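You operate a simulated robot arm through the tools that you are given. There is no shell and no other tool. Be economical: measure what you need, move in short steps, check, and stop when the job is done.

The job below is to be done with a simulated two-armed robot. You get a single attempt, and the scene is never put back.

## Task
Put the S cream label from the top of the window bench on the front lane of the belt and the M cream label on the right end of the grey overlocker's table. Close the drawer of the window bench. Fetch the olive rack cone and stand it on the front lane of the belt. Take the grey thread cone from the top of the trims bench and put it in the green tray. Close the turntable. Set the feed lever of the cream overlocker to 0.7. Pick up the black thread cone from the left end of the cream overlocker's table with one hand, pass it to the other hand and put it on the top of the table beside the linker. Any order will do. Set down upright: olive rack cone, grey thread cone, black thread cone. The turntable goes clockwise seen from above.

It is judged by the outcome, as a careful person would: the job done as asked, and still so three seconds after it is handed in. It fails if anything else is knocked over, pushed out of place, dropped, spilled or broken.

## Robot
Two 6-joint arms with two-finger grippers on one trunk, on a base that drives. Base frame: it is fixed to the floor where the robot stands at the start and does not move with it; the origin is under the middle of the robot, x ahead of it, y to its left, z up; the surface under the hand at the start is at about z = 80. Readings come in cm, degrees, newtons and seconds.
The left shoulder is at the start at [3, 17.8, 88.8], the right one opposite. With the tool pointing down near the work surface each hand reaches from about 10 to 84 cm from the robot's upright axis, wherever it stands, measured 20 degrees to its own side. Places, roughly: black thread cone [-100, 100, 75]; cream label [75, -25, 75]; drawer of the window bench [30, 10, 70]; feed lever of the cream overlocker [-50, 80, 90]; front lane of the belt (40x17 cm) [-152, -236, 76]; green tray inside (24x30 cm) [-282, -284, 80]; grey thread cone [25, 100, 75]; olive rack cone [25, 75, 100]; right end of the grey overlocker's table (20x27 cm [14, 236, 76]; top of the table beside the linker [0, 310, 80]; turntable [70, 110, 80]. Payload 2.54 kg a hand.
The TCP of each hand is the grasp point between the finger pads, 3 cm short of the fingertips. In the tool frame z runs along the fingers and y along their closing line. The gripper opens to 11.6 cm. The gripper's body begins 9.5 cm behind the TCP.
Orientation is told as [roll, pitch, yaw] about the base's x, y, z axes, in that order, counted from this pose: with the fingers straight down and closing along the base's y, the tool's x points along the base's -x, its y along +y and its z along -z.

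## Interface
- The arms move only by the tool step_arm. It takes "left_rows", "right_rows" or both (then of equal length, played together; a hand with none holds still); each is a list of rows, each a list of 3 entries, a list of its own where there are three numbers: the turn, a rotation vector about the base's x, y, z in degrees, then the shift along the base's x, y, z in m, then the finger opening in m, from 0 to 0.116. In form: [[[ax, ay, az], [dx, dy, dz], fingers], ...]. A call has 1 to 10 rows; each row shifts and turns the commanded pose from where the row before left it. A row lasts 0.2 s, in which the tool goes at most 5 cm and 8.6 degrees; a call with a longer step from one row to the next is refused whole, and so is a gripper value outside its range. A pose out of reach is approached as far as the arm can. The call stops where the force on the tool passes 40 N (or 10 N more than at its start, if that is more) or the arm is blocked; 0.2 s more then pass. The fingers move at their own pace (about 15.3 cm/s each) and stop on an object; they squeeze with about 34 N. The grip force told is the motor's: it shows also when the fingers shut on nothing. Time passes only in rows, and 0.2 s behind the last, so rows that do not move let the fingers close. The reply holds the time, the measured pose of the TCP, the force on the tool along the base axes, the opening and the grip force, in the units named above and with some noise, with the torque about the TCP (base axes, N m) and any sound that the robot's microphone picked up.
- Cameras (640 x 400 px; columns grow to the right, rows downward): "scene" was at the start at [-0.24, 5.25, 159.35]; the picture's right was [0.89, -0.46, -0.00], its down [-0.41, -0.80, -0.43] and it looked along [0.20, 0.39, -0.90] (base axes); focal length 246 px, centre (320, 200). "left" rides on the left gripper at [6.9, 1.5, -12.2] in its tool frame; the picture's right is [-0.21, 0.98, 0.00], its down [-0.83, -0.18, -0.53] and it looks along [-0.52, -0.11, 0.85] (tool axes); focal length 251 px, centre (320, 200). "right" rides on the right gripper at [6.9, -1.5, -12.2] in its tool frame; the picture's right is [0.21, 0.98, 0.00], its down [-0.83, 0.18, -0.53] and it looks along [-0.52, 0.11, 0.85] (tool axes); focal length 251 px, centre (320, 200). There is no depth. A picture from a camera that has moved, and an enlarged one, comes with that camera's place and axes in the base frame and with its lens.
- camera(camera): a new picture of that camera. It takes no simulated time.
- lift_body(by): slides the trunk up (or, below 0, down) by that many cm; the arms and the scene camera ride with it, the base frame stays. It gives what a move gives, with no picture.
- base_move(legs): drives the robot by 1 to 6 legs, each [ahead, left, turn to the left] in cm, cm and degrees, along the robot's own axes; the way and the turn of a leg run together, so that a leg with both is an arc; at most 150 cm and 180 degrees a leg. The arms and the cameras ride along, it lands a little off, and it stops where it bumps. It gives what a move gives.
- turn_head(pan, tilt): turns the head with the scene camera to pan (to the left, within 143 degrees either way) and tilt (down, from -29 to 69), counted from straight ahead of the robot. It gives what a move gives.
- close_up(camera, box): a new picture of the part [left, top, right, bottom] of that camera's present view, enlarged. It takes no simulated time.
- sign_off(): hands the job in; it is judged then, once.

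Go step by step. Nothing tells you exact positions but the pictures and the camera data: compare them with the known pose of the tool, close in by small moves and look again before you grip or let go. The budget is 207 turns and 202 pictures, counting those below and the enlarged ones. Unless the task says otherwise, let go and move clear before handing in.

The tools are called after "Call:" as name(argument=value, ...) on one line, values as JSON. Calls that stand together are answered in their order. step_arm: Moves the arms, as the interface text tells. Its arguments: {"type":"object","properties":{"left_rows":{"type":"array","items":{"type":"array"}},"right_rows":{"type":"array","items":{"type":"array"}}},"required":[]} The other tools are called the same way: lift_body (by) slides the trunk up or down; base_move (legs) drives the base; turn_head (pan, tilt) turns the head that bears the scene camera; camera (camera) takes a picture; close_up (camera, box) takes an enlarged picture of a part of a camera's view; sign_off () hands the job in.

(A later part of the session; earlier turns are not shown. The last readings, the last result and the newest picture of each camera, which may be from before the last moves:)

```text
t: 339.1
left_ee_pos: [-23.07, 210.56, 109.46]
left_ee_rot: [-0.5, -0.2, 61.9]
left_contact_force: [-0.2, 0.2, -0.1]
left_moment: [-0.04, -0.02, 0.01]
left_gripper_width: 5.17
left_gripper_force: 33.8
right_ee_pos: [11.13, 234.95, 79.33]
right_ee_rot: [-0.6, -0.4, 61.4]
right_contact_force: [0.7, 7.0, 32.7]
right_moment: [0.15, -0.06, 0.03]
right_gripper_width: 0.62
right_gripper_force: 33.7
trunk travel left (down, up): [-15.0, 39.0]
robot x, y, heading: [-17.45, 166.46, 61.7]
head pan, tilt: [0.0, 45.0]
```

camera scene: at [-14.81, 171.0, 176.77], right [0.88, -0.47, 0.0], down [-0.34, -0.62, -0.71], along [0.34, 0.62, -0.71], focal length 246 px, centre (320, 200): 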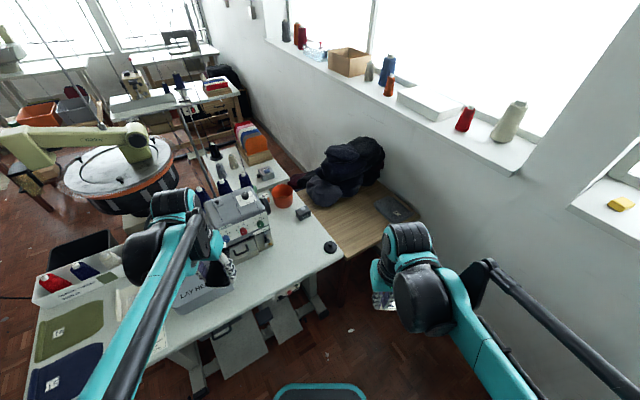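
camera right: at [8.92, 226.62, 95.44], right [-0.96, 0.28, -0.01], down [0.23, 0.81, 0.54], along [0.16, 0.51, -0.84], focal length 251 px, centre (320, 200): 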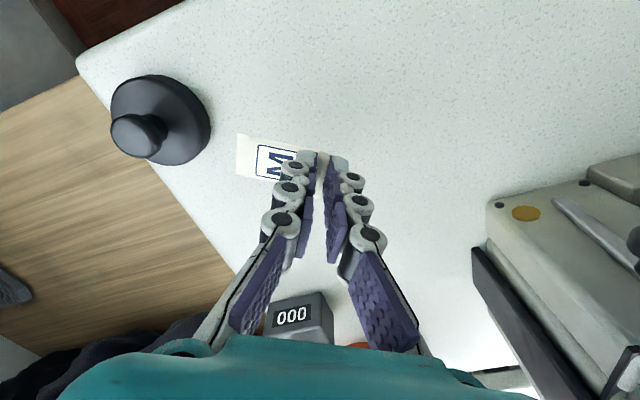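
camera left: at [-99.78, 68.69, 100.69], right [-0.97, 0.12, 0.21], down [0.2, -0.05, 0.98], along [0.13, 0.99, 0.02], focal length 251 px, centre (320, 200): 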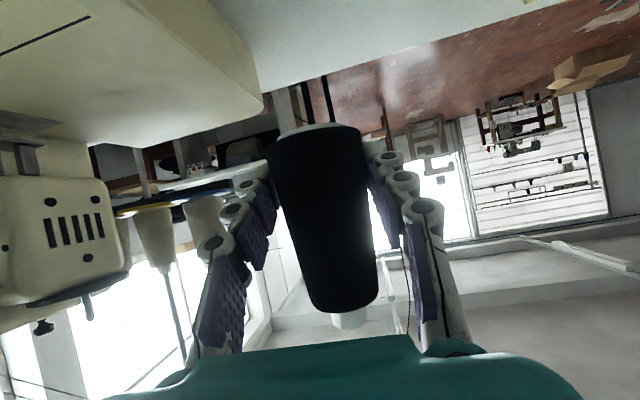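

Call:
step_arm(right_rows=[[[0, 0, 0], [0, 0, 0.002], 0.015], [[0, 0, 0], [0, 0, 0], 0.03], [[0, 0, 0], [0, 0, 0.02], 0.03], [[0, 0, 0], [0, -0.005, 0.045], 0.03], [[0, 0, 0], [0, -0.01, 0.045], 0.03], [[0, 0, 0], [0, -0.04, 0.02], 0.03], [[0, 0, 0], [0, -0.045, 0], 0.03], [[0, 0, 0], [0, -0.045, 0], 0.03], [[0, 0, 0], [0, -0.045, 0], 0.03], [[0, 0, 0], [0, -0.045, 0], 0.03]])

Call:
camera(camera="scene")

```text
t: 341.3
left_ee_pos: [-23.02, 210.5, 109.27]
left_ee_rot: [-0.5, -0.4, 61.8]
left_contact_force: [-0.1, 0.2, -0.2]
left_moment: [0.03, -0.02, 0.02]
left_gripper_width: 5.21
left_gripper_force: 34.3
right_ee_pos: [11.08, 211.3, 92.4]
right_ee_rot: [-0.5, -0.2, 61.5]
right_contact_force: [0.4, -0.5, 0.4]
right_moment: [0.06, 0.01, 0.0]
right_gripper_width: 2.97
right_gripper_force: 0.0
trunk travel left (down, up): [-15.0, 39.0]
robot x, y, heading: [-16.93, 166.54, 61.4]
head pan, tilt: [0.0, 45.0]
```

```text
63 pictures are left
camera scene: at [-14.81, 170.83, 166.77], right [0.88, -0.48, 0.0], down [-0.34, -0.62, -0.71], along [0.34, 0.62, -0.71], focal length 246 px, centre (320, 200)
```

scene: 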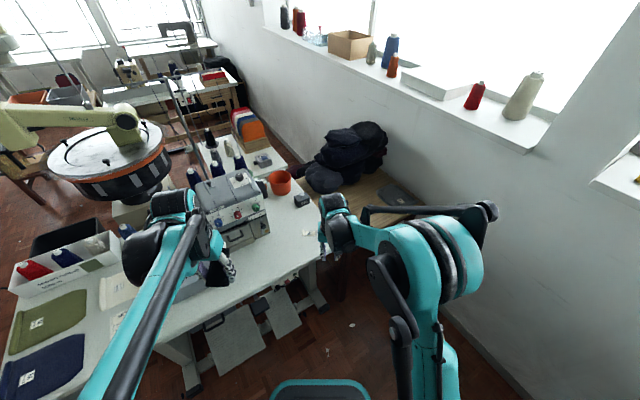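

Call:
base_move(legs=[[0, 0, -61.6], [45, 0, 0], [0, 0, -35]])

Call:
turn_head(pan=-15, tilt=45)

Call:
camera(camera="scene")

```text
t: 346.8
left_ee_pos: [63.01, 192.74, 109.27]
left_ee_rot: [-0.5, -0.3, 0.3]
left_contact_force: [0.3, 0.5, -0.5]
left_moment: [0.0, 0.0, 0.0]
left_gripper_width: 5.22
left_gripper_force: 33.6
right_ee_pos: [79.65, 163.31, 92.28]
right_ee_rot: [-0.5, -0.1, 0.1]
right_contact_force: [-0.4, -0.1, -0.1]
right_moment: [-0.02, 0.0, 0.01]
right_gripper_width: 3.0
right_gripper_force: 0.2
trunk travel left (down, up): [-15.0, 39.0]
robot x, y, heading: [27.46, 166.8, 0.2]
head pan, tilt: [0.0, 45.0]
stopped in leg 2: the robot was blocked; the commanded pose is now the measured one
```

```text
t: 347.5
left_ee_pos: [63.14, 192.75, 109.32]
left_ee_rot: [-0.5, -0.3, 0.3]
left_contact_force: [0.7, -0.5, -0.4]
left_moment: [0.0, 0.03, -0.02]
left_gripper_width: 5.23
left_gripper_force: 34.0
right_ee_pos: [79.66, 163.26, 92.18]
right_ee_rot: [-0.5, -0.2, 0.0]
right_contact_force: [-0.5, -0.2, -0.2]
right_moment: [-0.03, -0.01, -0.03]
right_gripper_width: 3.0
right_gripper_force: 0.0
trunk travel left (down, up): [-15.0, 39.0]
robot x, y, heading: [27.27, 166.69, 0.2]
head pan, tilt: [-15.0, 45.0]
```

```text
62 pictures are left
camera scene: at [31.88, 164.41, 166.77], right [-0.26, -0.97, 0.0], down [-0.68, 0.18, -0.71], along [0.68, -0.18, -0.71], focal length 246 px, centre (320, 200)
```

scene: 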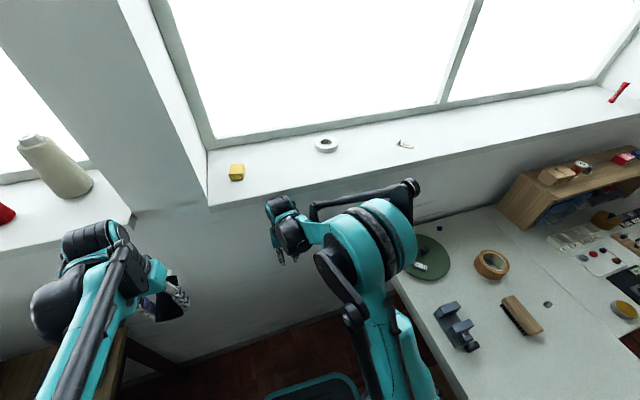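

Call:
step_arm(right_rows=[[[0, 0, 0], [-0.045, 0, 0.01], 0.03], [[0, 0, 0], [-0.045, 0, 0.01], 0.03], [[0, 0, 0], [-0.045, 0, 0.01], 0.03], [[0, 0, 0], [-0.03, -0.02, 0.02], 0.03]])

Call:
base_move(legs=[[-10, 0, 0], [0, 0, -30]])

Call:
turn_head(pan=-20, tilt=48)

Call:
camera(camera="scene")

```text
t: 348.5
left_ee_pos: [63.03, 192.74, 109.46]
left_ee_rot: [-0.4, -0.3, 0.3]
left_contact_force: [-0.1, 0.5, -1.0]
left_moment: [0.0, -0.01, 0.0]
left_gripper_width: 5.17
left_gripper_force: 34.1
right_ee_pos: [62.88, 161.22, 97.14]
right_ee_rot: [-0.5, -0.1, -0.1]
right_contact_force: [0.4, -0.5, 0.2]
right_moment: [0.01, 0.01, -0.02]
right_gripper_width: 3.0
right_gripper_force: 0.0
trunk travel left (down, up): [-15.0, 39.0]
robot x, y, heading: [26.97, 166.91, 0.1]
head pan, tilt: [-15.0, 45.0]
```

```text
t: 351.1
left_ee_pos: [61.32, 171.39, 109.26]
left_ee_rot: [-0.6, -0.2, -29.5]
left_contact_force: [-0.6, -0.6, -0.7]
left_moment: [0.0, 0.01, -0.01]
left_gripper_width: 5.2
left_gripper_force: 34.3
right_ee_pos: [45.52, 144.11, 97.14]
right_ee_rot: [-0.5, -0.1, -29.8]
right_contact_force: [0.2, -0.1, -0.4]
right_moment: [0.0, -0.02, 0.0]
right_gripper_width: 3.02
right_gripper_force: 0.0
trunk travel left (down, up): [-15.0, 39.0]
robot x, y, heading: [16.86, 166.55, -29.9]
head pan, tilt: [-15.0, 45.0]
```

```text
t: 351.8
left_ee_pos: [61.34, 171.35, 109.22]
left_ee_rot: [-0.5, -0.3, -29.5]
left_contact_force: [0.9, -0.3, -1.3]
left_moment: [-0.03, -0.04, 0.01]
left_gripper_width: 5.21
left_gripper_force: 34.0
right_ee_pos: [45.58, 144.15, 97.22]
right_ee_rot: [-0.4, -0.1, -29.9]
right_contact_force: [0.0, -0.8, 0.0]
right_moment: [0.02, 0.01, 0.02]
right_gripper_width: 3.0
right_gripper_force: 0.0
trunk travel left (down, up): [-15.0, 39.0]
robot x, y, heading: [17.32, 166.96, -29.9]
head pan, tilt: [-20.0, 48.0]
```

```text
61 pictures are left
camera scene: at [19.56, 161.97, 166.35], right [-0.76, -0.65, 0.0], down [-0.48, 0.57, -0.67], along [0.43, -0.51, -0.74], focal length 246 px, centre (320, 200)
```

scene: 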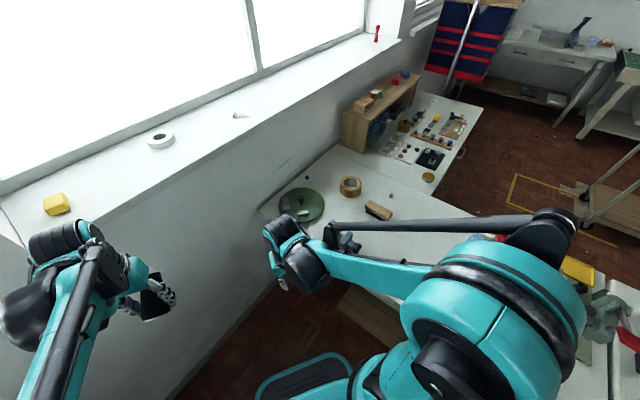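

Call:
close_up(camera="scene", box=[260, 170, 340, 240])

Call:
camera(camera="right")

```text
5.71 times, centred on (300, 205) of scene
camera zoom: at [19.56, 161.97, 166.35], right [-0.76, -0.65, 0.0], down [-0.48, 0.57, -0.67], along [0.43, -0.51, -0.74], focal length 1406 px, centre (434, 171)
```

zoom: 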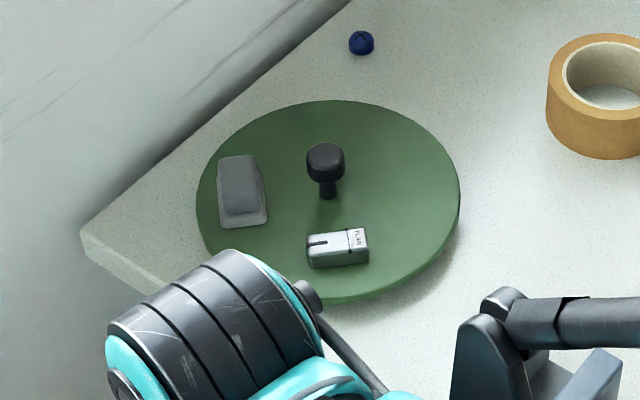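

```text
59 pictures are left
camera right: at [38.8, 146.3, 109.38], right [0.3, 0.95, -0.01], down [0.81, -0.25, 0.53], along [0.51, -0.17, -0.85], focal length 251 px, centre (320, 200)
```

right: 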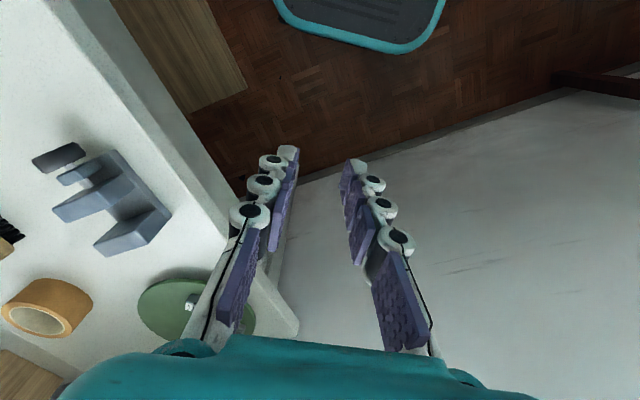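

Call:
step_arm(right_rows=[[[0, 0, 0], [0.031, -0.0365, 0.008], 0.06], [[0, 0, 0], [0.031, -0.0365, 0.008], 0.06], [[0, 0, 0], [0.031, -0.0365, 0.008], 0.06], [[0, 0, 0], [0.031, -0.0365, 0], 0.06], [[0, 0, 0], [0.031, -0.0365, 0], 0.06], [[0, 0, 0], [0.031, -0.0365, 0], 0.06], [[0, 0, 0], [0.031, -0.0365, 0], 0.06], [[0, 0, 0], [0.031, -0.0365, 0], 0.06], [[0, 0, 0], [0.031, -0.0365, 0], 0.06]])

Call:
camera(camera="right")

```text
t: 353.8
left_ee_pos: [61.45, 171.36, 109.33]
left_ee_rot: [-0.4, -0.2, -29.6]
left_contact_force: [0.4, -1.1, -0.6]
left_moment: [0.05, 0.05, -0.02]
left_gripper_width: 5.19
left_gripper_force: 34.1
right_ee_pos: [73.55, 111.2, 99.36]
right_ee_rot: [-0.4, 0.0, -29.9]
right_contact_force: [0.7, -0.3, -0.5]
right_moment: [0.05, 0.02, 0.01]
right_gripper_width: 5.99
right_gripper_force: 0.1
trunk travel left (down, up): [-15.0, 39.0]
robot x, y, heading: [17.06, 166.39, -29.7]
head pan, tilt: [-20.0, 48.0]
```

```text
58 pictures are left
camera right: at [66.81, 113.31, 111.58], right [0.3, 0.95, -0.01], down [0.81, -0.25, 0.53], along [0.51, -0.17, -0.85], focal length 251 px, centre (320, 200)
```

right: 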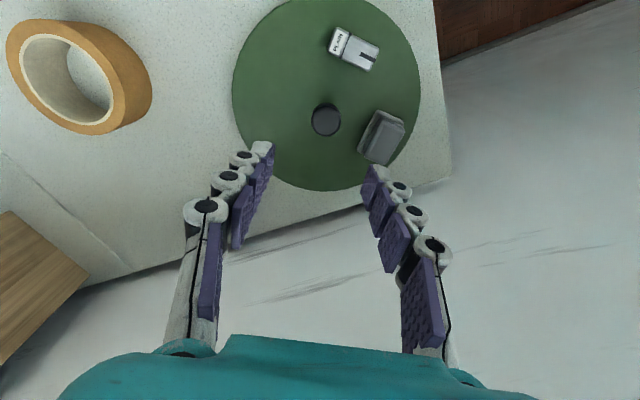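

Call:
close_up(camera="right", box=[220, 0, 440, 200])

```text
2.00 times, centred on (330, 100) of right
camera zoom: at [66.81, 113.31, 111.58], right [0.3, 0.95, -0.01], down [0.81, -0.25, 0.53], along [0.51, -0.17, -0.85], focal length 503 px, centre (300, 400)
```

zoom: 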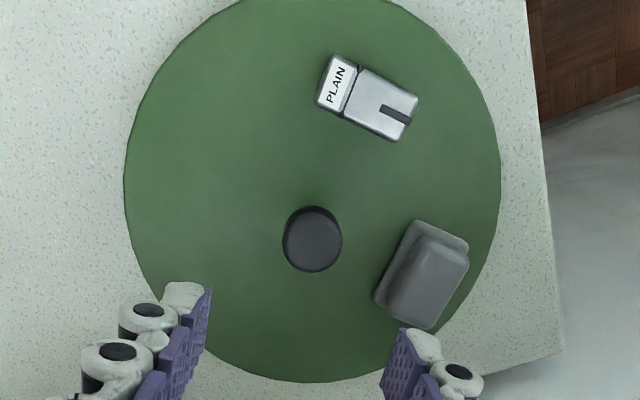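

Call:
step_arm(right_rows=[[[0, 0, 8.5], [-0.004, 0.004, 0], 0.05], [[0, 0, 8.5], [0, 0, 0], 0.05], [[0, 0, 8.5], [0, 0, 0], 0.05], [[0, 0, 4.5], [0, 0, -0.03], 0.05], [[0, 0, 0], [0, 0, -0.04], 0.05], [[0, 0, 0], [0, 0, -0.03], 0.05]])

Call:
camera(camera="right")

```text
t: 355.2
left_ee_pos: [61.35, 171.31, 109.27]
left_ee_rot: [-0.5, -0.2, -29.4]
left_contact_force: [0.1, 0.1, -0.3]
left_moment: [0.01, 0.03, -0.01]
left_gripper_width: 5.2
left_gripper_force: 34.2
right_ee_pos: [73.05, 111.68, 89.47]
right_ee_rot: [-0.5, -0.1, 0.2]
right_contact_force: [0.0, -0.3, -0.7]
right_moment: [0.01, 0.01, 0.02]
right_gripper_width: 4.97
right_gripper_force: 0.2
trunk travel left (down, up): [-15.0, 39.0]
robot x, y, heading: [17.25, 166.69, -30.0]
head pan, tilt: [-20.0, 48.0]
```

```text
56 pictures are left
camera right: at [66.13, 110.14, 101.76], right [-0.22, 0.98, -0.01], down [0.82, 0.19, 0.53], along [0.52, 0.11, -0.85], focal length 251 px, centre (320, 200)
```

right: 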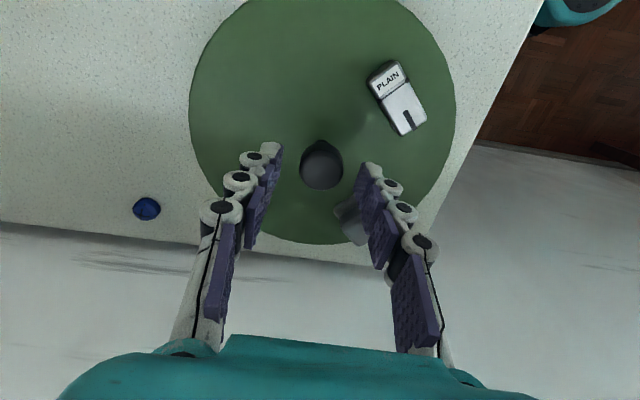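

Call:
step_arm(right_rows=[[[0, 0, 0], [0, 0, -0.02], 0.05], [[0, 0, 0], [0, 0, -0.004], 0.05], [[0, 0, 0], [0, 0, 0], 0.01], [[0, 0, 0], [0, 0, 0], 0.01], [[0, 0, -8], [0, 0, 0], 0.01], [[0, 0, -8], [0, 0, 0], 0.01], [[0, 0, -8], [0, 0, 0], 0.01]])

Call:
camera(camera="right")

```text
t: 356.8
left_ee_pos: [61.21, 171.43, 109.3]
left_ee_rot: [-0.6, -0.3, -29.5]
left_contact_force: [0.0, -0.3, -1.2]
left_moment: [-0.03, 0.03, 0.0]
left_gripper_width: 5.2
left_gripper_force: 33.9
right_ee_pos: [72.99, 111.89, 87.18]
right_ee_rot: [-0.5, -0.1, -23.9]
right_contact_force: [-6.3, 16.1, -5.6]
right_moment: [0.1, -0.43, 0.02]
right_gripper_width: 2.83
right_gripper_force: 44.6
trunk travel left (down, up): [-15.0, 39.0]
robot x, y, heading: [17.12, 166.98, -29.8]
head pan, tilt: [-20.0, 48.0]
```

```text
55 pictures are left
camera right: at [66.11, 113.33, 99.44], right [0.2, 0.98, -0.01], down [0.83, -0.16, 0.53], along [0.52, -0.11, -0.85], focal length 251 px, centre (320, 200)
```

right: 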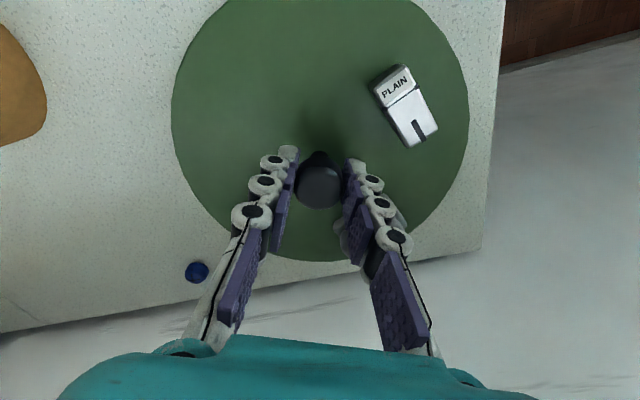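

Call:
step_arm(right_rows=[[[0, 0, -8], [-0.001, 0.002, 0], 0.01], [[0, 0, -8], [0, 0.001, 0], 0.01], [[0, 0, -8], [0, 0, 0], 0.01], [[0, 0, -8], [0, 0, 0], 0.01], [[0, 0, -8], [0, 0, 0], 0.01], [[0, 0, -8], [0, 0, 0], 0.01], [[0, 0, -8], [0, 0, 0], 0.01], [[0, 0, -8], [0, 0, 0], 0.01], [[0, 0, -8], [0, 0, 0], 0.01]])

Call:
camera(camera="right")

```text
t: 358.4
left_ee_pos: [61.43, 171.43, 109.22]
left_ee_rot: [-0.5, -0.3, -29.5]
left_contact_force: [-1.1, -0.9, -0.8]
left_moment: [0.05, 0.0, 0.0]
left_gripper_width: 5.19
left_gripper_force: 34.0
right_ee_pos: [73.3, 112.13, 87.19]
right_ee_rot: [-0.2, -0.3, -78.2]
right_contact_force: [5.6, 1.7, 2.9]
right_moment: [-0.34, -0.18, 0.05]
right_gripper_width: 2.84
right_gripper_force: 45.1
trunk travel left (down, up): [-15.0, 39.0]
robot x, y, heading: [17.18, 166.74, -29.5]
head pan, tilt: [-20.0, 48.0]
stopped in row 8 (right hand): the force on the tool passed its limit at 41 N (the readings are from after the stop); the commanded pose is now the measured one
```

```text
54 pictures are left
camera right: at [70.34, 118.51, 99.39], right [0.91, 0.41, 0.0], down [0.35, -0.77, 0.54], along [0.22, -0.49, -0.84], focal length 251 px, centre (320, 200)
```

right: 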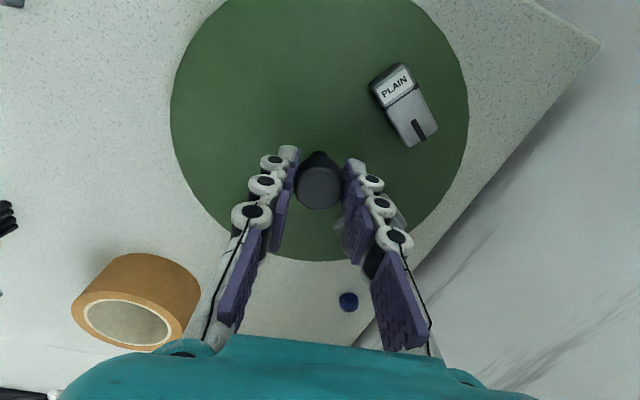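

Call:
step_arm(right_rows=[[[0, 0, 0], [0, 0, 0], 0.045], [[0, 0, 0], [0, 0, 0], 0.01], [[0, 0, 0], [0, 0, 0], 0.01], [[0, 0, -6], [0, 0, 0], 0.01], [[0, 0, -6], [0, 0, 0], 0.01], [[0, 0, -6], [0, 0, 0], 0.01], [[0, 0, -6], [0, 0, 0], 0.01]])

Call:
camera(camera="right")

```text
t: 360.0
left_ee_pos: [61.35, 171.41, 109.25]
left_ee_rot: [-0.5, -0.2, -29.5]
left_contact_force: [-0.3, -0.1, -1.4]
left_moment: [0.01, 0.01, 0.03]
left_gripper_width: 5.21
left_gripper_force: 33.4
right_ee_pos: [73.31, 111.94, 87.06]
right_ee_rot: [-0.2, -0.3, -102.3]
right_contact_force: [23.7, -9.1, 14.6]
right_moment: [-0.02, -0.42, 0.09]
right_gripper_width: 2.87
right_gripper_force: 44.9
trunk travel left (down, up): [-15.0, 39.0]
robot x, y, heading: [16.85, 167.18, -29.7]
head pan, tilt: [-20.0, 48.0]
```

```text
53 pictures are left
camera right: at [73.36, 119.04, 99.38], right [1.0, 0.0, 0.0], down [0.0, -0.84, 0.54], along [0.0, -0.54, -0.84], focal length 251 px, centre (320, 200)
```

right: 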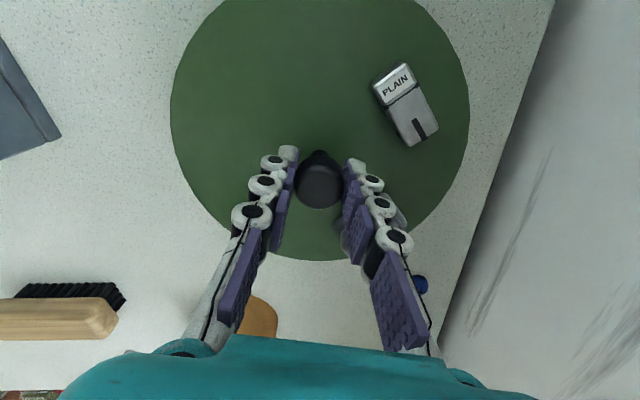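

Call:
step_arm(right_rows=[[[0, 0, 0], [0.002, -0.001, 0.001], 0.045], [[0, 0, 0], [0, 0, 0], 0.01], [[0, 0, 0], [0, 0, 0], 0.01], [[0, 0, -6], [0, 0, 0], 0.01], [[0, 0, -6], [0, 0, 0], 0.01], [[0, 0, -6], [0, 0, 0], 0.01], [[0, 0, -6], [0, 0, 0], 0.01], [[0, 0, -6], [0, 0, 0], 0.01], [[0, 0, -6], [0, 0, 0], 0.01]])

Call:
camera(camera="right")

```text
t: 362.0
left_ee_pos: [61.44, 171.34, 109.35]
left_ee_rot: [-0.3, -0.2, -29.5]
left_contact_force: [0.2, 0.0, -0.2]
left_moment: [0.01, 0.0, -0.02]
left_gripper_width: 5.18
left_gripper_force: 33.7
right_ee_pos: [73.35, 111.85, 87.35]
right_ee_rot: [-0.3, -0.3, -138.4]
right_contact_force: [-0.2, -9.4, -1.3]
right_moment: [-0.35, 0.2, 0.01]
right_gripper_width: 2.88
right_gripper_force: 44.9
trunk travel left (down, up): [-15.0, 39.0]
robot x, y, heading: [17.39, 166.67, -29.7]
head pan, tilt: [-20.0, 48.0]
```

```text
52 pictures are left
camera right: at [77.53, 117.41, 99.43], right [0.81, -0.59, -0.01], down [-0.49, -0.69, 0.54], along [-0.32, -0.43, -0.84], focal length 251 px, centre (320, 200)
```

right: 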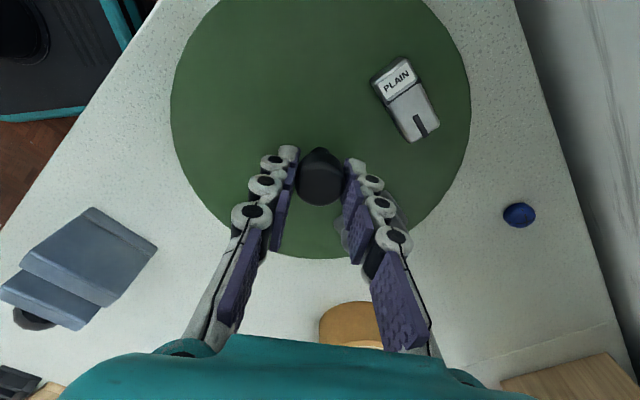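

Call:
step_arm(right_rows=[[[0, 0, -7], [0, 0, 0], 0.01], [[0, 0, -7], [0, 0, 0], 0.01], [[0, 0, -7], [0, 0, 0], 0.01], [[0, 0, -7], [0, 0, 0], 0.01], [[0, 0, -7], [0, 0, 0], 0.01], [[0, 0, -7], [0, 0, 0], 0.01]])

Call:
camera(camera="right")

```text
t: 363.4
left_ee_pos: [61.22, 171.32, 109.24]
left_ee_rot: [-0.4, -0.2, -29.5]
left_contact_force: [0.3, 0.5, -2.1]
left_moment: [0.0, 0.01, -0.02]
left_gripper_width: 5.21
left_gripper_force: 34.4
right_ee_pos: [73.26, 111.71, 87.2]
right_ee_rot: [-0.3, -0.2, 179.7]
right_contact_force: [-2.7, -12.4, -1.0]
right_moment: [-0.27, -0.05, -0.03]
right_gripper_width: 2.84
right_gripper_force: 44.9
trunk travel left (down, up): [-15.0, 39.0]
robot x, y, heading: [17.24, 166.61, -29.5]
head pan, tilt: [-20.0, 48.0]
```

```text
51 pictures are left
camera right: at [80.27, 113.09, 99.43], right [0.21, -0.98, -0.01], down [-0.82, -0.18, 0.54], along [-0.53, -0.11, -0.84], focal length 251 px, centre (320, 200)
```

right: 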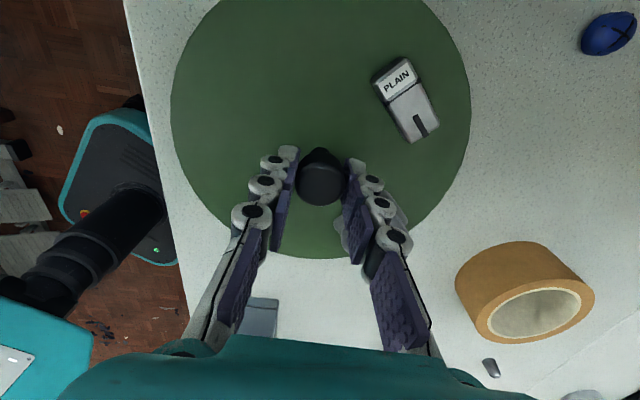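

Call:
step_arm(right_rows=[[[0, 0, -7], [0, 0, 0], 0.01], [[0, 0, -7], [0, 0, 0], 0.01], [[0, 0, -7], [0, 0, 0], 0.01], [[0, 0, -7], [0, 0, 0], 0.01], [[0, 0, -7], [0, 0, 0], 0.01], [[0, 0, -7], [0, 0, 0], 0.01]])

Call:
camera(camera="right")

```text
t: 364.8
left_ee_pos: [61.32, 171.42, 109.27]
left_ee_rot: [-0.5, -0.3, -29.5]
left_contact_force: [1.0, 0.0, -1.2]
left_moment: [0.01, 0.03, -0.01]
left_gripper_width: 5.19
left_gripper_force: 33.6
right_ee_pos: [73.5, 111.72, 87.32]
right_ee_rot: [-0.7, -0.1, 155.9]
right_contact_force: [7.5, -2.7, 2.3]
right_moment: [0.16, -0.44, -0.02]
right_gripper_width: 2.85
right_gripper_force: 44.9
right hand out of reach, approached as far as the arm can: row 4, 5, 6
trunk travel left (down, up): [-15.0, 39.0]
robot x, y, heading: [17.33, 166.65, -29.6]
head pan, tilt: [-20.0, 48.0]
```

```text
50 pictures are left
camera right: at [80.2, 110.11, 99.45], right [-0.2, -0.98, -0.01], down [-0.83, 0.17, 0.53], along [-0.52, 0.12, -0.84], focal length 251 px, centre (320, 200)
```

right: 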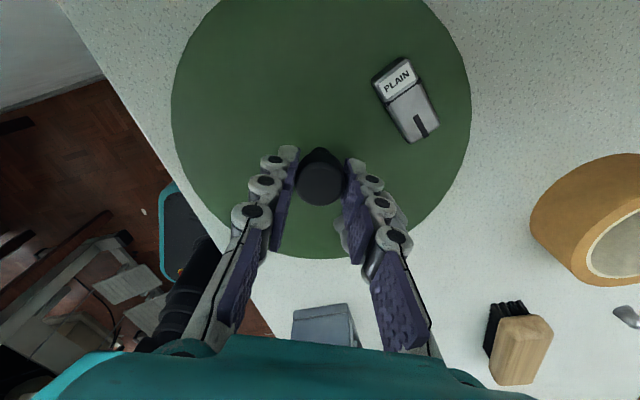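

Call:
step_arm(right_rows=[[[0, 0, 0], [0, 0, 0], 0.05], [[0, 0, 0], [0, 0, 0.045], 0.05], [[0, 0, 8.5], [0, 0, 0], 0.05], [[0, 0, 8.5], [0, 0, 0], 0.05], [[0, 0, 8.5], [0, 0, 0], 0.05], [[0, 0, 8.5], [0, 0, 0], 0.05], [[0, 0, 8.5], [0, 0, 0], 0.05], [[0, 0, 8.5], [0, 0, 0], 0.05], [[0, 0, 8.5], [0, 0, 0], 0.05], [[0, 0, 8.5], [0, 0, 0], 0.05]])

Call:
step_arm(right_rows=[[[0, 0, 8.5], [0, 0, 0], 0.05], [[0, 0, 8.5], [0, 0, 0], 0.05], [[0, 0, 8.5], [0, 0, 0], 0.05], [[0, 0, 8.5], [0, 0, 0], 0.05], [[0, 0, 8.5], [0, 0, 0], 0.05], [[0, 0, 8.5], [0, 0, 0], 0.05], [[0, 0, 8.5], [0, 0, 0], 0.05], [[0, 0, 8.5], [0, 0, 0], 0.05], [[0, 0, 8.5], [0, 0, 0], 0.05], [[0, 0, 8.5], [0, 0, 0], 0.05]])

Call:
step_arm(right_rows=[[[0, 0, 8.5], [0, 0, 0], 0.05], [[0, 0, 8.5], [0, 0, 0], 0.05], [[0, 0, 8.5], [0, 0, 0], 0.05], [[0, 0, 8.5], [0, 0, 0], 0.05], [[0, 0, 8.5], [0, 0, 0], 0.05], [[0, 0, 8.5], [0, 0, 0], 0.05]])

Call:
camera(camera="right")

```text
t: 367.0
left_ee_pos: [61.38, 171.42, 109.5]
left_ee_rot: [-0.5, -0.3, -29.6]
left_contact_force: [-0.1, 0.3, -0.5]
left_moment: [0.02, 0.02, 0.01]
left_gripper_width: 5.18
left_gripper_force: 33.8
right_ee_pos: [73.37, 111.88, 91.76]
right_ee_rot: [-0.5, -0.2, -136.0]
right_contact_force: [-0.1, 0.4, 0.0]
right_moment: [-0.02, -0.03, 0.0]
right_gripper_width: 5.0
right_gripper_force: 0.0
trunk travel left (down, up): [-15.0, 39.0]
robot x, y, heading: [17.11, 167.09, -29.9]
head pan, tilt: [-20.0, 48.0]
```

```text
t: 369.2
left_ee_pos: [61.34, 171.54, 109.21]
left_ee_rot: [-0.5, -0.3, -29.5]
left_contact_force: [0.0, 0.2, -1.0]
left_moment: [0.03, 0.01, -0.01]
left_gripper_width: 5.17
left_gripper_force: 34.6
right_ee_pos: [73.26, 112.0, 91.78]
right_ee_rot: [-0.5, -0.3, -51.0]
right_contact_force: [-0.6, -0.2, 1.0]
right_moment: [-0.04, 0.03, 0.02]
right_gripper_width: 5.0
right_gripper_force: 0.0
trunk travel left (down, up): [-15.0, 39.0]
robot x, y, heading: [16.93, 166.53, -29.6]
head pan, tilt: [-20.0, 48.0]
```

```text
t: 370.6
left_ee_pos: [61.25, 171.45, 109.23]
left_ee_rot: [-0.4, -0.1, -29.5]
left_contact_force: [0.0, -0.1, -0.3]
left_moment: [0.03, 0.02, 0.0]
left_gripper_width: 5.18
left_gripper_force: 33.6
right_ee_pos: [73.42, 111.89, 91.82]
right_ee_rot: [-0.5, -0.2, 0.1]
right_contact_force: [-1.0, 1.0, 0.0]
right_moment: [0.03, 0.03, 0.0]
right_gripper_width: 5.03
right_gripper_force: 0.1
trunk travel left (down, up): [-15.0, 39.0]
robot x, y, heading: [17.15, 166.64, -29.6]
head pan, tilt: [-20.0, 48.0]
```

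```text
49 pictures are left
camera right: at [66.36, 110.37, 104.02], right [-0.22, 0.98, -0.01], down [0.82, 0.19, 0.54], along [0.52, 0.11, -0.84], focal length 251 px, centre (320, 200)
```

right: 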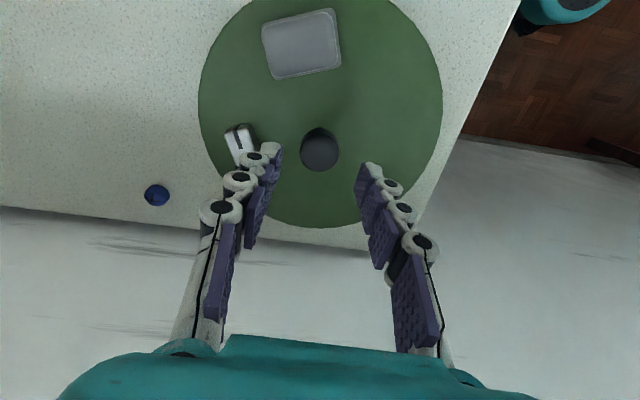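

Call:
step_arm(right_rows=[[[0, 0, -8.3], [0, 0, 0], 0.05], [[0, 0, -8.3], [0, 0, 0], 0.05], [[0, 0, -8.3], [0, 0, 0], 0.05], [[0, 0, 0], [-0.002, 0, -0.03], 0.05], [[0, 0, 0], [0, 0, -0.015], 0.05], [[0, 0, 0], [0, 0, 0], 0.01], [[0, 0, 0], [0, 0, 0], 0.01], [[0, 0, -7], [0, 0, 0], 0.01], [[0, 0, -7], [0, 0, 0], 0.01], [[0, 0, -7], [0, 0, 0], 0.01]])

Call:
step_arm(right_rows=[[[0, 0, -7], [0, 0, 0], 0.01], [[0, 0, -7], [0, 0, 0], 0.01], [[0, 0, -7], [0, 0, 0], 0.01], [[0, 0, -7], [0, 0, 0], 0.01], [[0, 0, -7], [0, 0, 0], 0.01], [[0, 0, -7], [0, 0, 0], 0.01], [[0, 0, -7], [0, 0, 0], 0.01], [[0, 0, -7], [0, 0, 0], 0.01]])

Call:
camera(camera="right")

```text
t: 372.8
left_ee_pos: [61.32, 171.42, 109.32]
left_ee_rot: [-0.5, -0.2, -29.5]
left_contact_force: [0.3, -0.3, 0.1]
left_moment: [-0.03, -0.02, 0.01]
left_gripper_width: 5.18
left_gripper_force: 33.7
right_ee_pos: [73.19, 111.93, 87.28]
right_ee_rot: [-0.5, -0.2, -46.1]
right_contact_force: [0.3, 1.8, -2.0]
right_moment: [-0.56, -0.68, 0.01]
right_gripper_width: 2.87
right_gripper_force: 45.4
trunk travel left (down, up): [-15.0, 39.0]
robot x, y, heading: [16.69, 166.52, -29.7]
head pan, tilt: [-20.0, 48.0]
```

```text
t: 374.6
left_ee_pos: [61.41, 171.4, 109.12]
left_ee_rot: [-0.5, -0.2, -29.4]
left_contact_force: [-0.5, 0.0, -0.7]
left_moment: [0.0, 0.01, 0.02]
left_gripper_width: 5.2
left_gripper_force: 34.2
right_ee_pos: [73.34, 111.94, 87.33]
right_ee_rot: [-0.5, -0.2, -102.1]
right_contact_force: [23.9, 2.3, 7.2]
right_moment: [0.7, -0.66, 0.09]
right_gripper_width: 2.83
right_gripper_force: 45.4
trunk travel left (down, up): [-15.0, 39.0]
robot x, y, heading: [16.63, 166.85, -29.7]
head pan, tilt: [-20.0, 48.0]
```

```text
48 pictures are left
camera right: at [73.39, 119.0, 99.49], right [1.0, 0.01, -0.01], down [0.01, -0.84, 0.54], along [0.0, -0.54, -0.84], focal length 251 px, centre (320, 200)
```

right: 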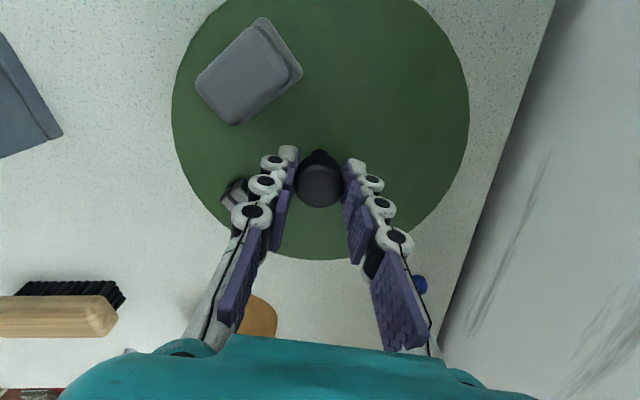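

Call:
step_arm(right_rows=[[[0, 0, 0], [0.002, 0, 0], 0.045], [[0, 0, 0], [0, 0, 0], 0.01], [[0, 0, 0], [0, 0, 0], 0.01], [[0, 0, -8], [0, 0, 0], 0.01], [[0, 0, -8], [0, 0, 0], 0.01], [[0, 0, -8], [0, 0, 0], 0.01], [[0, 0, -8], [0, 0, 0], 0.01], [[0, 0, -8], [0, 0, 0], 0.01], [[0, 0, -8], [0, 0, 0], 0.01]])

Call:
camera(camera="right")

```text
t: 376.6
left_ee_pos: [61.53, 171.38, 109.25]
left_ee_rot: [-0.5, -0.2, -29.4]
left_contact_force: [-0.4, -0.5, -1.0]
left_moment: [-0.03, 0.03, 0.01]
left_gripper_width: 5.18
left_gripper_force: 34.2
right_ee_pos: [73.53, 111.85, 87.16]
right_ee_rot: [-0.5, -0.2, -150.1]
right_contact_force: [19.3, -11.0, 5.7]
right_moment: [-0.24, -0.23, 0.46]
right_gripper_width: 2.87
right_gripper_force: 45.1
trunk travel left (down, up): [-15.0, 39.0]
robot x, y, heading: [17.24, 167.09, -29.7]
head pan, tilt: [-20.0, 48.0]
```

```text
47 pictures are left
camera right: at [78.82, 116.49, 99.37], right [0.67, -0.74, -0.01], down [-0.62, -0.57, 0.54], along [-0.4, -0.35, -0.84], focal length 251 px, centre (320, 200)
```

right: 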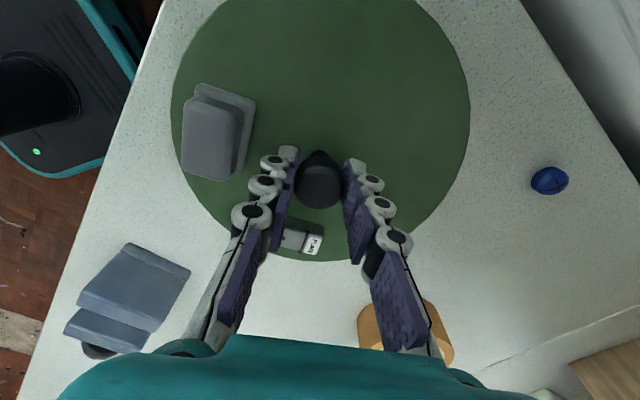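

Call:
step_arm(right_rows=[[[0, 0, -6], [0, 0, 0], 0.01], [[0, 0, 0], [0, 0, 0], 0.05], [[0, 0, 0], [0, 0, 0.04], 0.05], [[0, 0, 0], [0, 0, 0.04], 0.05], [[0, 0, 8.5], [-0.02, 0.02, 0.03], 0.05], [[0, 0, 8.5], [-0.02, 0.02, 0.02], 0.05], [[0, 0, 8.5], [-0.02, 0.03, 0], 0.05], [[0, 0, 8.5], [-0.02, 0.03, 0], 0.05], [[0, 0, 8.5], [-0.02, 0.03, 0], 0.05], [[0, 0, 8.5], [-0.02, 0.03, 0], 0.05]])

Call:
step_arm(right_rows=[[[0, 0, 8.5], [-0.02, 0.03, 0], 0.05], [[0, 0, 8.5], [-0.02, 0.03, 0], 0.05], [[0, 0, 8.5], [-0.02, 0.03, 0], 0.05], [[0, 0, 8.5], [-0.02, 0.03, 0], 0.05], [[0, 0, 8.5], [-0.02, 0.03, 0], 0.05], [[0, 0, 8.5], [0, 0, 0], 0.05], [[0, 0, 8.5], [0, 0, 0], 0.05], [[0, 0, 8.5], [0, 0, 0], 0.05]])

Call:
close_up(camera="scene", box=[240, 160, 380, 250])

```text
t: 378.8
left_ee_pos: [61.25, 171.52, 109.43]
left_ee_rot: [-0.5, -0.3, -29.6]
left_contact_force: [-1.3, -0.1, -1.2]
left_moment: [0.0, -0.01, -0.05]
left_gripper_width: 5.17
left_gripper_force: 34.0
right_ee_pos: [61.08, 127.89, 100.42]
right_ee_rot: [-0.4, -0.2, -104.9]
right_contact_force: [-0.4, -0.2, 0.0]
right_moment: [-0.01, -0.02, -0.01]
right_gripper_width: 5.01
right_gripper_force: 0.0
trunk travel left (down, up): [-15.0, 39.0]
robot x, y, heading: [17.28, 166.47, -29.9]
head pan, tilt: [-20.0, 48.0]
```

```text
t: 380.6
left_ee_pos: [61.36, 171.43, 109.21]
left_ee_rot: [-0.4, -0.2, -29.5]
left_contact_force: [0.3, 0.1, -0.7]
left_moment: [0.04, 0.02, 0.02]
left_gripper_width: 5.15
left_gripper_force: 34.3
right_ee_pos: [51.35, 142.8, 100.22]
right_ee_rot: [-0.5, -0.2, -36.9]
right_contact_force: [-0.5, -0.8, -0.4]
right_moment: [-0.01, -0.01, 0.0]
right_gripper_width: 5.0
right_gripper_force: 0.2
trunk travel left (down, up): [-15.0, 39.0]
robot x, y, heading: [17.25, 166.89, -29.7]
head pan, tilt: [-20.0, 48.0]
```

```text
4.44 times, centred on (310, 205) of scene
camera zoom: at [19.62, 161.93, 166.35], right [-0.76, -0.65, 0.0], down [-0.48, 0.57, -0.67], along [0.43, -0.51, -0.74], focal length 1093 px, centre (364, 178)
```

zoom: 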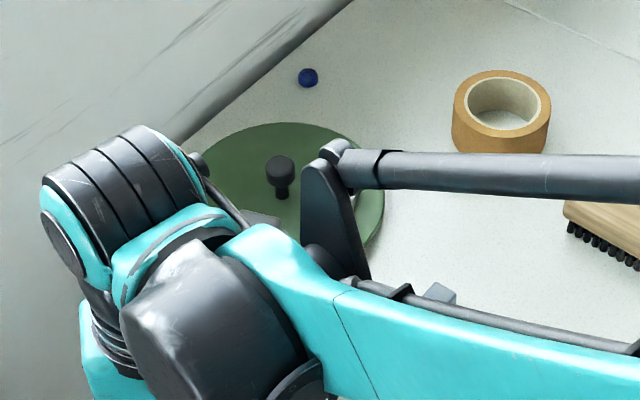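

Call:
base_move(legs=[[-15, 0, 0], [0, 0, 30], [-150, 0, 0], [-40, 0, 0], [0, 80, 0]])

Call:
turn_head(pan=10, tilt=25)

Call:
camera(camera="scene")

```text
t: 396.5
left_ee_pos: [-150.64, 280.56, 109.31]
left_ee_rot: [-0.5, -0.3, 0.2]
left_contact_force: [1.0, 0.3, -0.4]
left_moment: [-0.02, -0.01, -0.02]
left_gripper_width: 5.19
left_gripper_force: 34.2
right_ee_pos: [-145.15, 250.74, 100.29]
right_ee_rot: [-0.5, -0.1, -7.4]
right_contact_force: [1.4, 0.4, -0.1]
right_moment: [-0.01, 0.02, 0.03]
right_gripper_width: 4.99
right_gripper_force: 0.0
trunk travel left (down, up): [-15.0, 39.0]
robot x, y, heading: [-186.6, 254.83, 0.1]
head pan, tilt: [-20.0, 48.0]
```

```text
t: 397.5
left_ee_pos: [-150.59, 280.58, 109.32]
left_ee_rot: [-0.6, -0.3, 0.1]
left_contact_force: [-0.1, -0.7, -0.4]
left_moment: [-0.03, -0.02, -0.01]
left_gripper_width: 5.2
left_gripper_force: 33.8
right_ee_pos: [-145.01, 250.79, 100.35]
right_ee_rot: [-0.6, -0.2, -7.3]
right_contact_force: [-0.2, -0.4, -0.8]
right_moment: [-0.02, 0.0, -0.02]
right_gripper_width: 5.0
right_gripper_force: 0.0
trunk travel left (down, up): [-15.0, 39.0]
robot x, y, heading: [-186.57, 254.85, -0.1]
head pan, tilt: [10.0, 25.0]
```

```text
45 pictures are left
camera scene: at [-180.63, 256.02, 169.82], right [0.17, -0.99, 0.0], down [-0.42, -0.07, -0.91], along [0.89, 0.16, -0.42], focal length 246 px, centre (320, 200)
```

scene: 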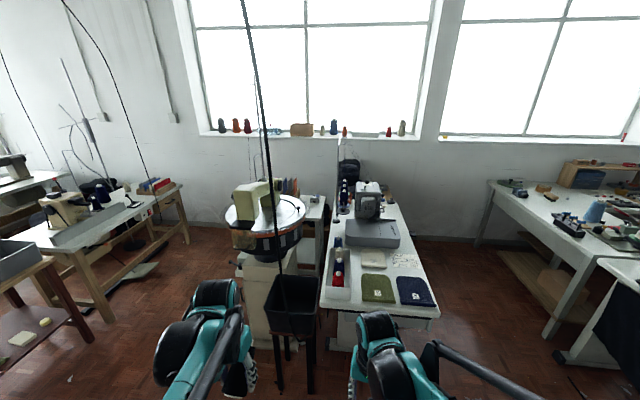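

Call:
base_move(legs=[[0, 125, 0]])

Call:
step_arm(left_rows=[[[0, -8.5, 0], [0.035, -0.02, 0], 0.02], [[0, -8.5, 0], [0.035, -0.02, 0], 0.02], [[0, -8.5, 0], [0.035, -0.02, 0], 0.02], [[0, -8.5, 0], [0.035, -0.02, 0], 0.02], [[0, -8.5, 0], [0.035, -0.02, 0], 0.02], [[0, -8.5, 0], [0.03, -0.02, 0], 0.02], [[0, -8.5, 0], [0.02, -0.02, 0], 0.02]], right_rows=[[[0, 0, 0], [-0.02, -0.03, 0.02], 0.09], [[0, 0, 0], [-0.02, -0.03, 0.02], 0.09], [[0, 0, 0], [-0.02, -0.03, 0.02], 0.09], [[0, 0, 0], [0, -0.03, 0.02], 0.09], [[0, 0, 0], [0, 0, 0.04], 0.09], [[0, 0, 0], [0, 0, 0.04], 0.09], [[0, 0, 0], [0, 0, 0.04], 0.09]])

Call:
turn_head(pan=5, tilt=45)

Call:
camera(camera="scene")

```text
t: 403.8
left_ee_pos: [-150.98, 406.55, 109.33]
left_ee_rot: [-0.5, -0.4, 0.4]
left_contact_force: [0.1, -0.2, -1.4]
left_moment: [-0.02, 0.01, -0.02]
left_gripper_width: 5.17
left_gripper_force: 34.3
right_ee_pos: [-145.21, 376.67, 100.32]
right_ee_rot: [-0.5, -0.2, -7.0]
right_contact_force: [-0.3, 1.1, -0.7]
right_moment: [-0.02, 0.0, -0.01]
right_gripper_width: 5.0
right_gripper_force: 0.0
trunk travel left (down, up): [-15.0, 39.0]
robot x, y, heading: [-186.65, 380.66, 0.2]
head pan, tilt: [10.0, 25.0]
```

```text
t: 405.4
left_ee_pos: [-128.28, 392.45, 109.27]
left_ee_rot: [-1.2, -59.9, 0.8]
left_contact_force: [0.8, -1.2, -0.1]
left_moment: [0.0, -0.03, -0.02]
left_gripper_width: 5.16
left_gripper_force: 34.3
right_ee_pos: [-151.15, 364.79, 120.34]
right_ee_rot: [-0.5, -0.2, -7.0]
right_contact_force: [0.2, -0.7, 0.4]
right_moment: [0.01, -0.01, 0.0]
right_gripper_width: 9.02
right_gripper_force: 0.0
trunk travel left (down, up): [-15.0, 39.0]
robot x, y, heading: [-186.89, 380.81, 0.4]
head pan, tilt: [10.0, 25.0]
```

```text
t: 406.2
left_ee_pos: [-128.47, 392.49, 109.32]
left_ee_rot: [-1.1, -59.6, 0.9]
left_contact_force: [-0.1, 0.2, -1.2]
left_moment: [0.02, -0.01, -0.01]
left_gripper_width: 5.19
left_gripper_force: 33.8
right_ee_pos: [-151.2, 364.71, 120.27]
right_ee_rot: [-0.4, -0.2, -7.1]
right_contact_force: [0.5, -0.4, -0.2]
right_moment: [-0.02, -0.01, 0.01]
right_gripper_width: 8.98
right_gripper_force: 0.1
trunk travel left (down, up): [-15.0, 39.0]
robot x, y, heading: [-186.96, 380.44, 0.1]
head pan, tilt: [5.0, 45.0]
```

```text
44 pictures are left
camera scene: at [-181.77, 380.8, 166.77], right [0.09, -1.0, 0.0], down [-0.7, -0.06, -0.71], along [0.7, 0.06, -0.71], focal length 246 px, centre (320, 200)
```

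scene: 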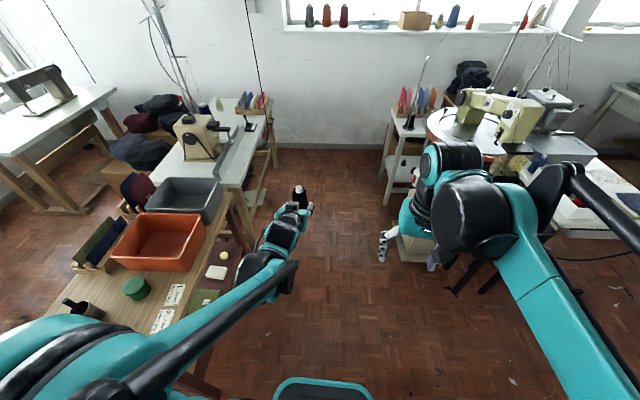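

Call:
step_arm(left_rows=[[[0, 0, -8.4], [0, -0.025, 0], 0.02], [[0, 0, -8.4], [0, -0.025, 0], 0.02], [[0, 0, -8.4], [0, -0.025, 0], 0.02], [[0, 0, -8.4], [0, -0.025, 0], 0.02], [[0, 0, -8.4], [0, -0.025, 0], 0.02], [[0, 0, 0], [0, 0, 0], 0.02], [[0, 0, 0], [0, 0, 0], 0.02]], right_rows=[[[0, 0, 8], [0.01, 0, 0.02], 0.09], [[0, 0, 8], [0.01, 0, 0.02], 0.09], [[0, 0, 8], [0.01, 0, 0.0], 0.09], [[0, 0, 8], [0.01, 0, 0], 0.09], [[0, 0, 8], [0, 0, 0], 0.09], [[0, 0, 8], [0, 0, 0], 0.09], [[0, 0, 7], [0, 0, 0], 0.09]])

Call:
camera(camera="right")

```text
t: 407.8
left_ee_pos: [-128.41, 379.88, 109.38]
left_ee_rot: [-1.4, -59.8, -41.2]
left_contact_force: [0.6, 0.3, -0.7]
left_moment: [0.02, 0.04, 0.0]
left_gripper_width: 5.18
left_gripper_force: 33.3
right_ee_pos: [-147.23, 364.6, 124.28]
right_ee_rot: [-0.6, -0.3, 48.1]
right_contact_force: [0.2, 0.0, 0.7]
right_moment: [0.02, 0.02, 0.01]
right_gripper_width: 9.01
right_gripper_force: 0.0
trunk travel left (down, up): [-15.0, 39.0]
robot x, y, heading: [-186.82, 380.06, 0.4]
head pan, tilt: [5.0, 45.0]
```

```text
43 pictures are left
camera right: at [-150.87, 358.51, 136.55], right [-0.87, 0.49, -0.01], down [0.41, 0.74, 0.54], along [0.27, 0.46, -0.84], focal length 251 px, centre (320, 200)
```

right: 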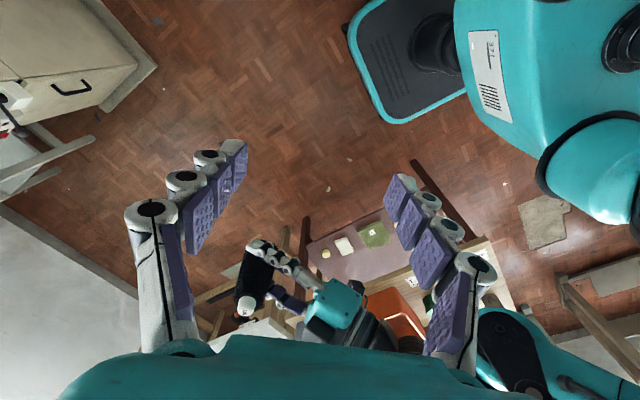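

Call:
step_arm(right_rows=[[[0, 0, 0], [0.0322, 0.0247, 0.0], 0.09], [[0, 0, 0], [0.0322, 0.0247, 0], 0.09], [[0, 0, 0], [0.0322, 0.0247, 0], 0.09], [[0, 0, 0], [0.0322, 0.0247, 0], 0.09], [[0, 0, 0], [0.0322, 0.0247, 0], 0.09], [[0, 0, 0], [0.0322, 0.0247, 0], 0.09]])

Call:
camera(camera="right")

Call:
camera(camera="scene")

```text
t: 409.2
left_ee_pos: [-128.24, 379.96, 109.28]
left_ee_rot: [-1.3, -59.7, -41.0]
left_contact_force: [0.8, 0.0, -1.3]
left_moment: [-0.01, -0.02, -0.03]
left_gripper_width: 5.14
left_gripper_force: 34.4
right_ee_pos: [-127.82, 379.61, 124.35]
right_ee_rot: [-0.4, -0.1, 47.9]
right_contact_force: [-0.3, 0.1, -0.4]
right_moment: [-0.05, 0.06, 0.01]
right_gripper_width: 8.99
right_gripper_force: 0.1
trunk travel left (down, up): [-15.0, 39.0]
robot x, y, heading: [-186.73, 380.28, 0.2]
head pan, tilt: [5.0, 45.0]
```

```text
42 pictures are left
camera right: at [-131.4, 373.53, 136.56], right [-0.87, 0.49, -0.01], down [0.41, 0.74, 0.53], along [0.27, 0.46, -0.85], focal length 251 px, centre (320, 200)
```

right: 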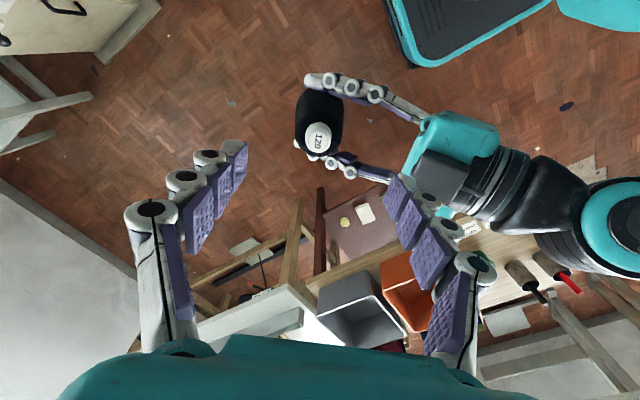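

```text
41 pictures are left
camera scene: at [-181.58, 380.91, 166.76], right [0.09, -1.0, 0.0], down [-0.71, -0.06, -0.71], along [0.7, 0.06, -0.71], focal length 246 px, centre (320, 200)
```

scene: 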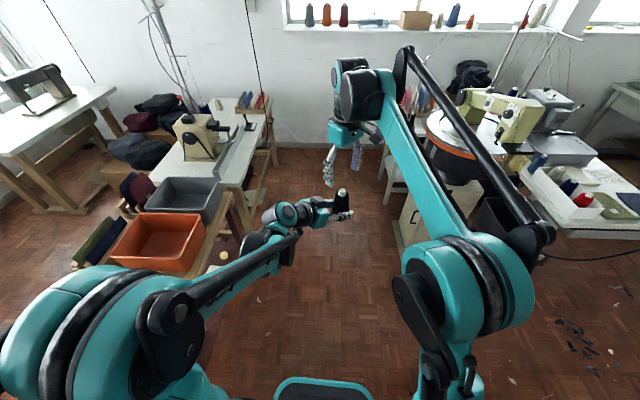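

Call:
step_arm(right_rows=[[[0, 0, 0], [-0.001, -0.006, -0.02], 0.07], [[0, 0, 0], [0, 0, -0.03], 0.07], [[0, 0, 0], [0, 0, -0.03], 0.07], [[0, 0, 0], [0, 0, -0.02], 0.07]])

Call:
camera(camera="right")

```text
t: 410.2
left_ee_pos: [-128.37, 379.96, 109.31]
left_ee_rot: [-1.3, -59.7, -41.0]
left_contact_force: [0.7, 0.4, 0.0]
left_moment: [-0.02, 0.04, -0.03]
left_gripper_width: 5.17
left_gripper_force: 34.0
right_ee_pos: [-128.07, 378.92, 114.27]
right_ee_rot: [-0.5, -0.2, 47.9]
right_contact_force: [-0.3, -0.4, 0.8]
right_moment: [0.01, -0.01, 0.05]
right_gripper_width: 7.0
right_gripper_force: 0.0
trunk travel left (down, up): [-15.0, 39.0]
robot x, y, heading: [-186.7, 380.18, 0.1]
head pan, tilt: [5.0, 45.0]
```

```text
40 pictures are left
camera right: at [-131.71, 372.85, 126.55], right [-0.87, 0.49, -0.01], down [0.41, 0.74, 0.54], along [0.27, 0.46, -0.84], focal length 251 px, centre (320, 200)
```

right: 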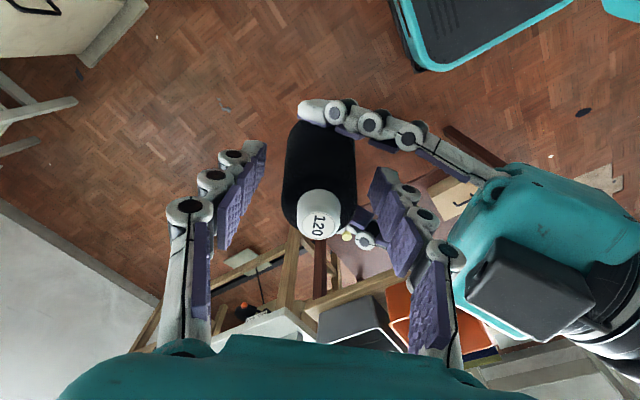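

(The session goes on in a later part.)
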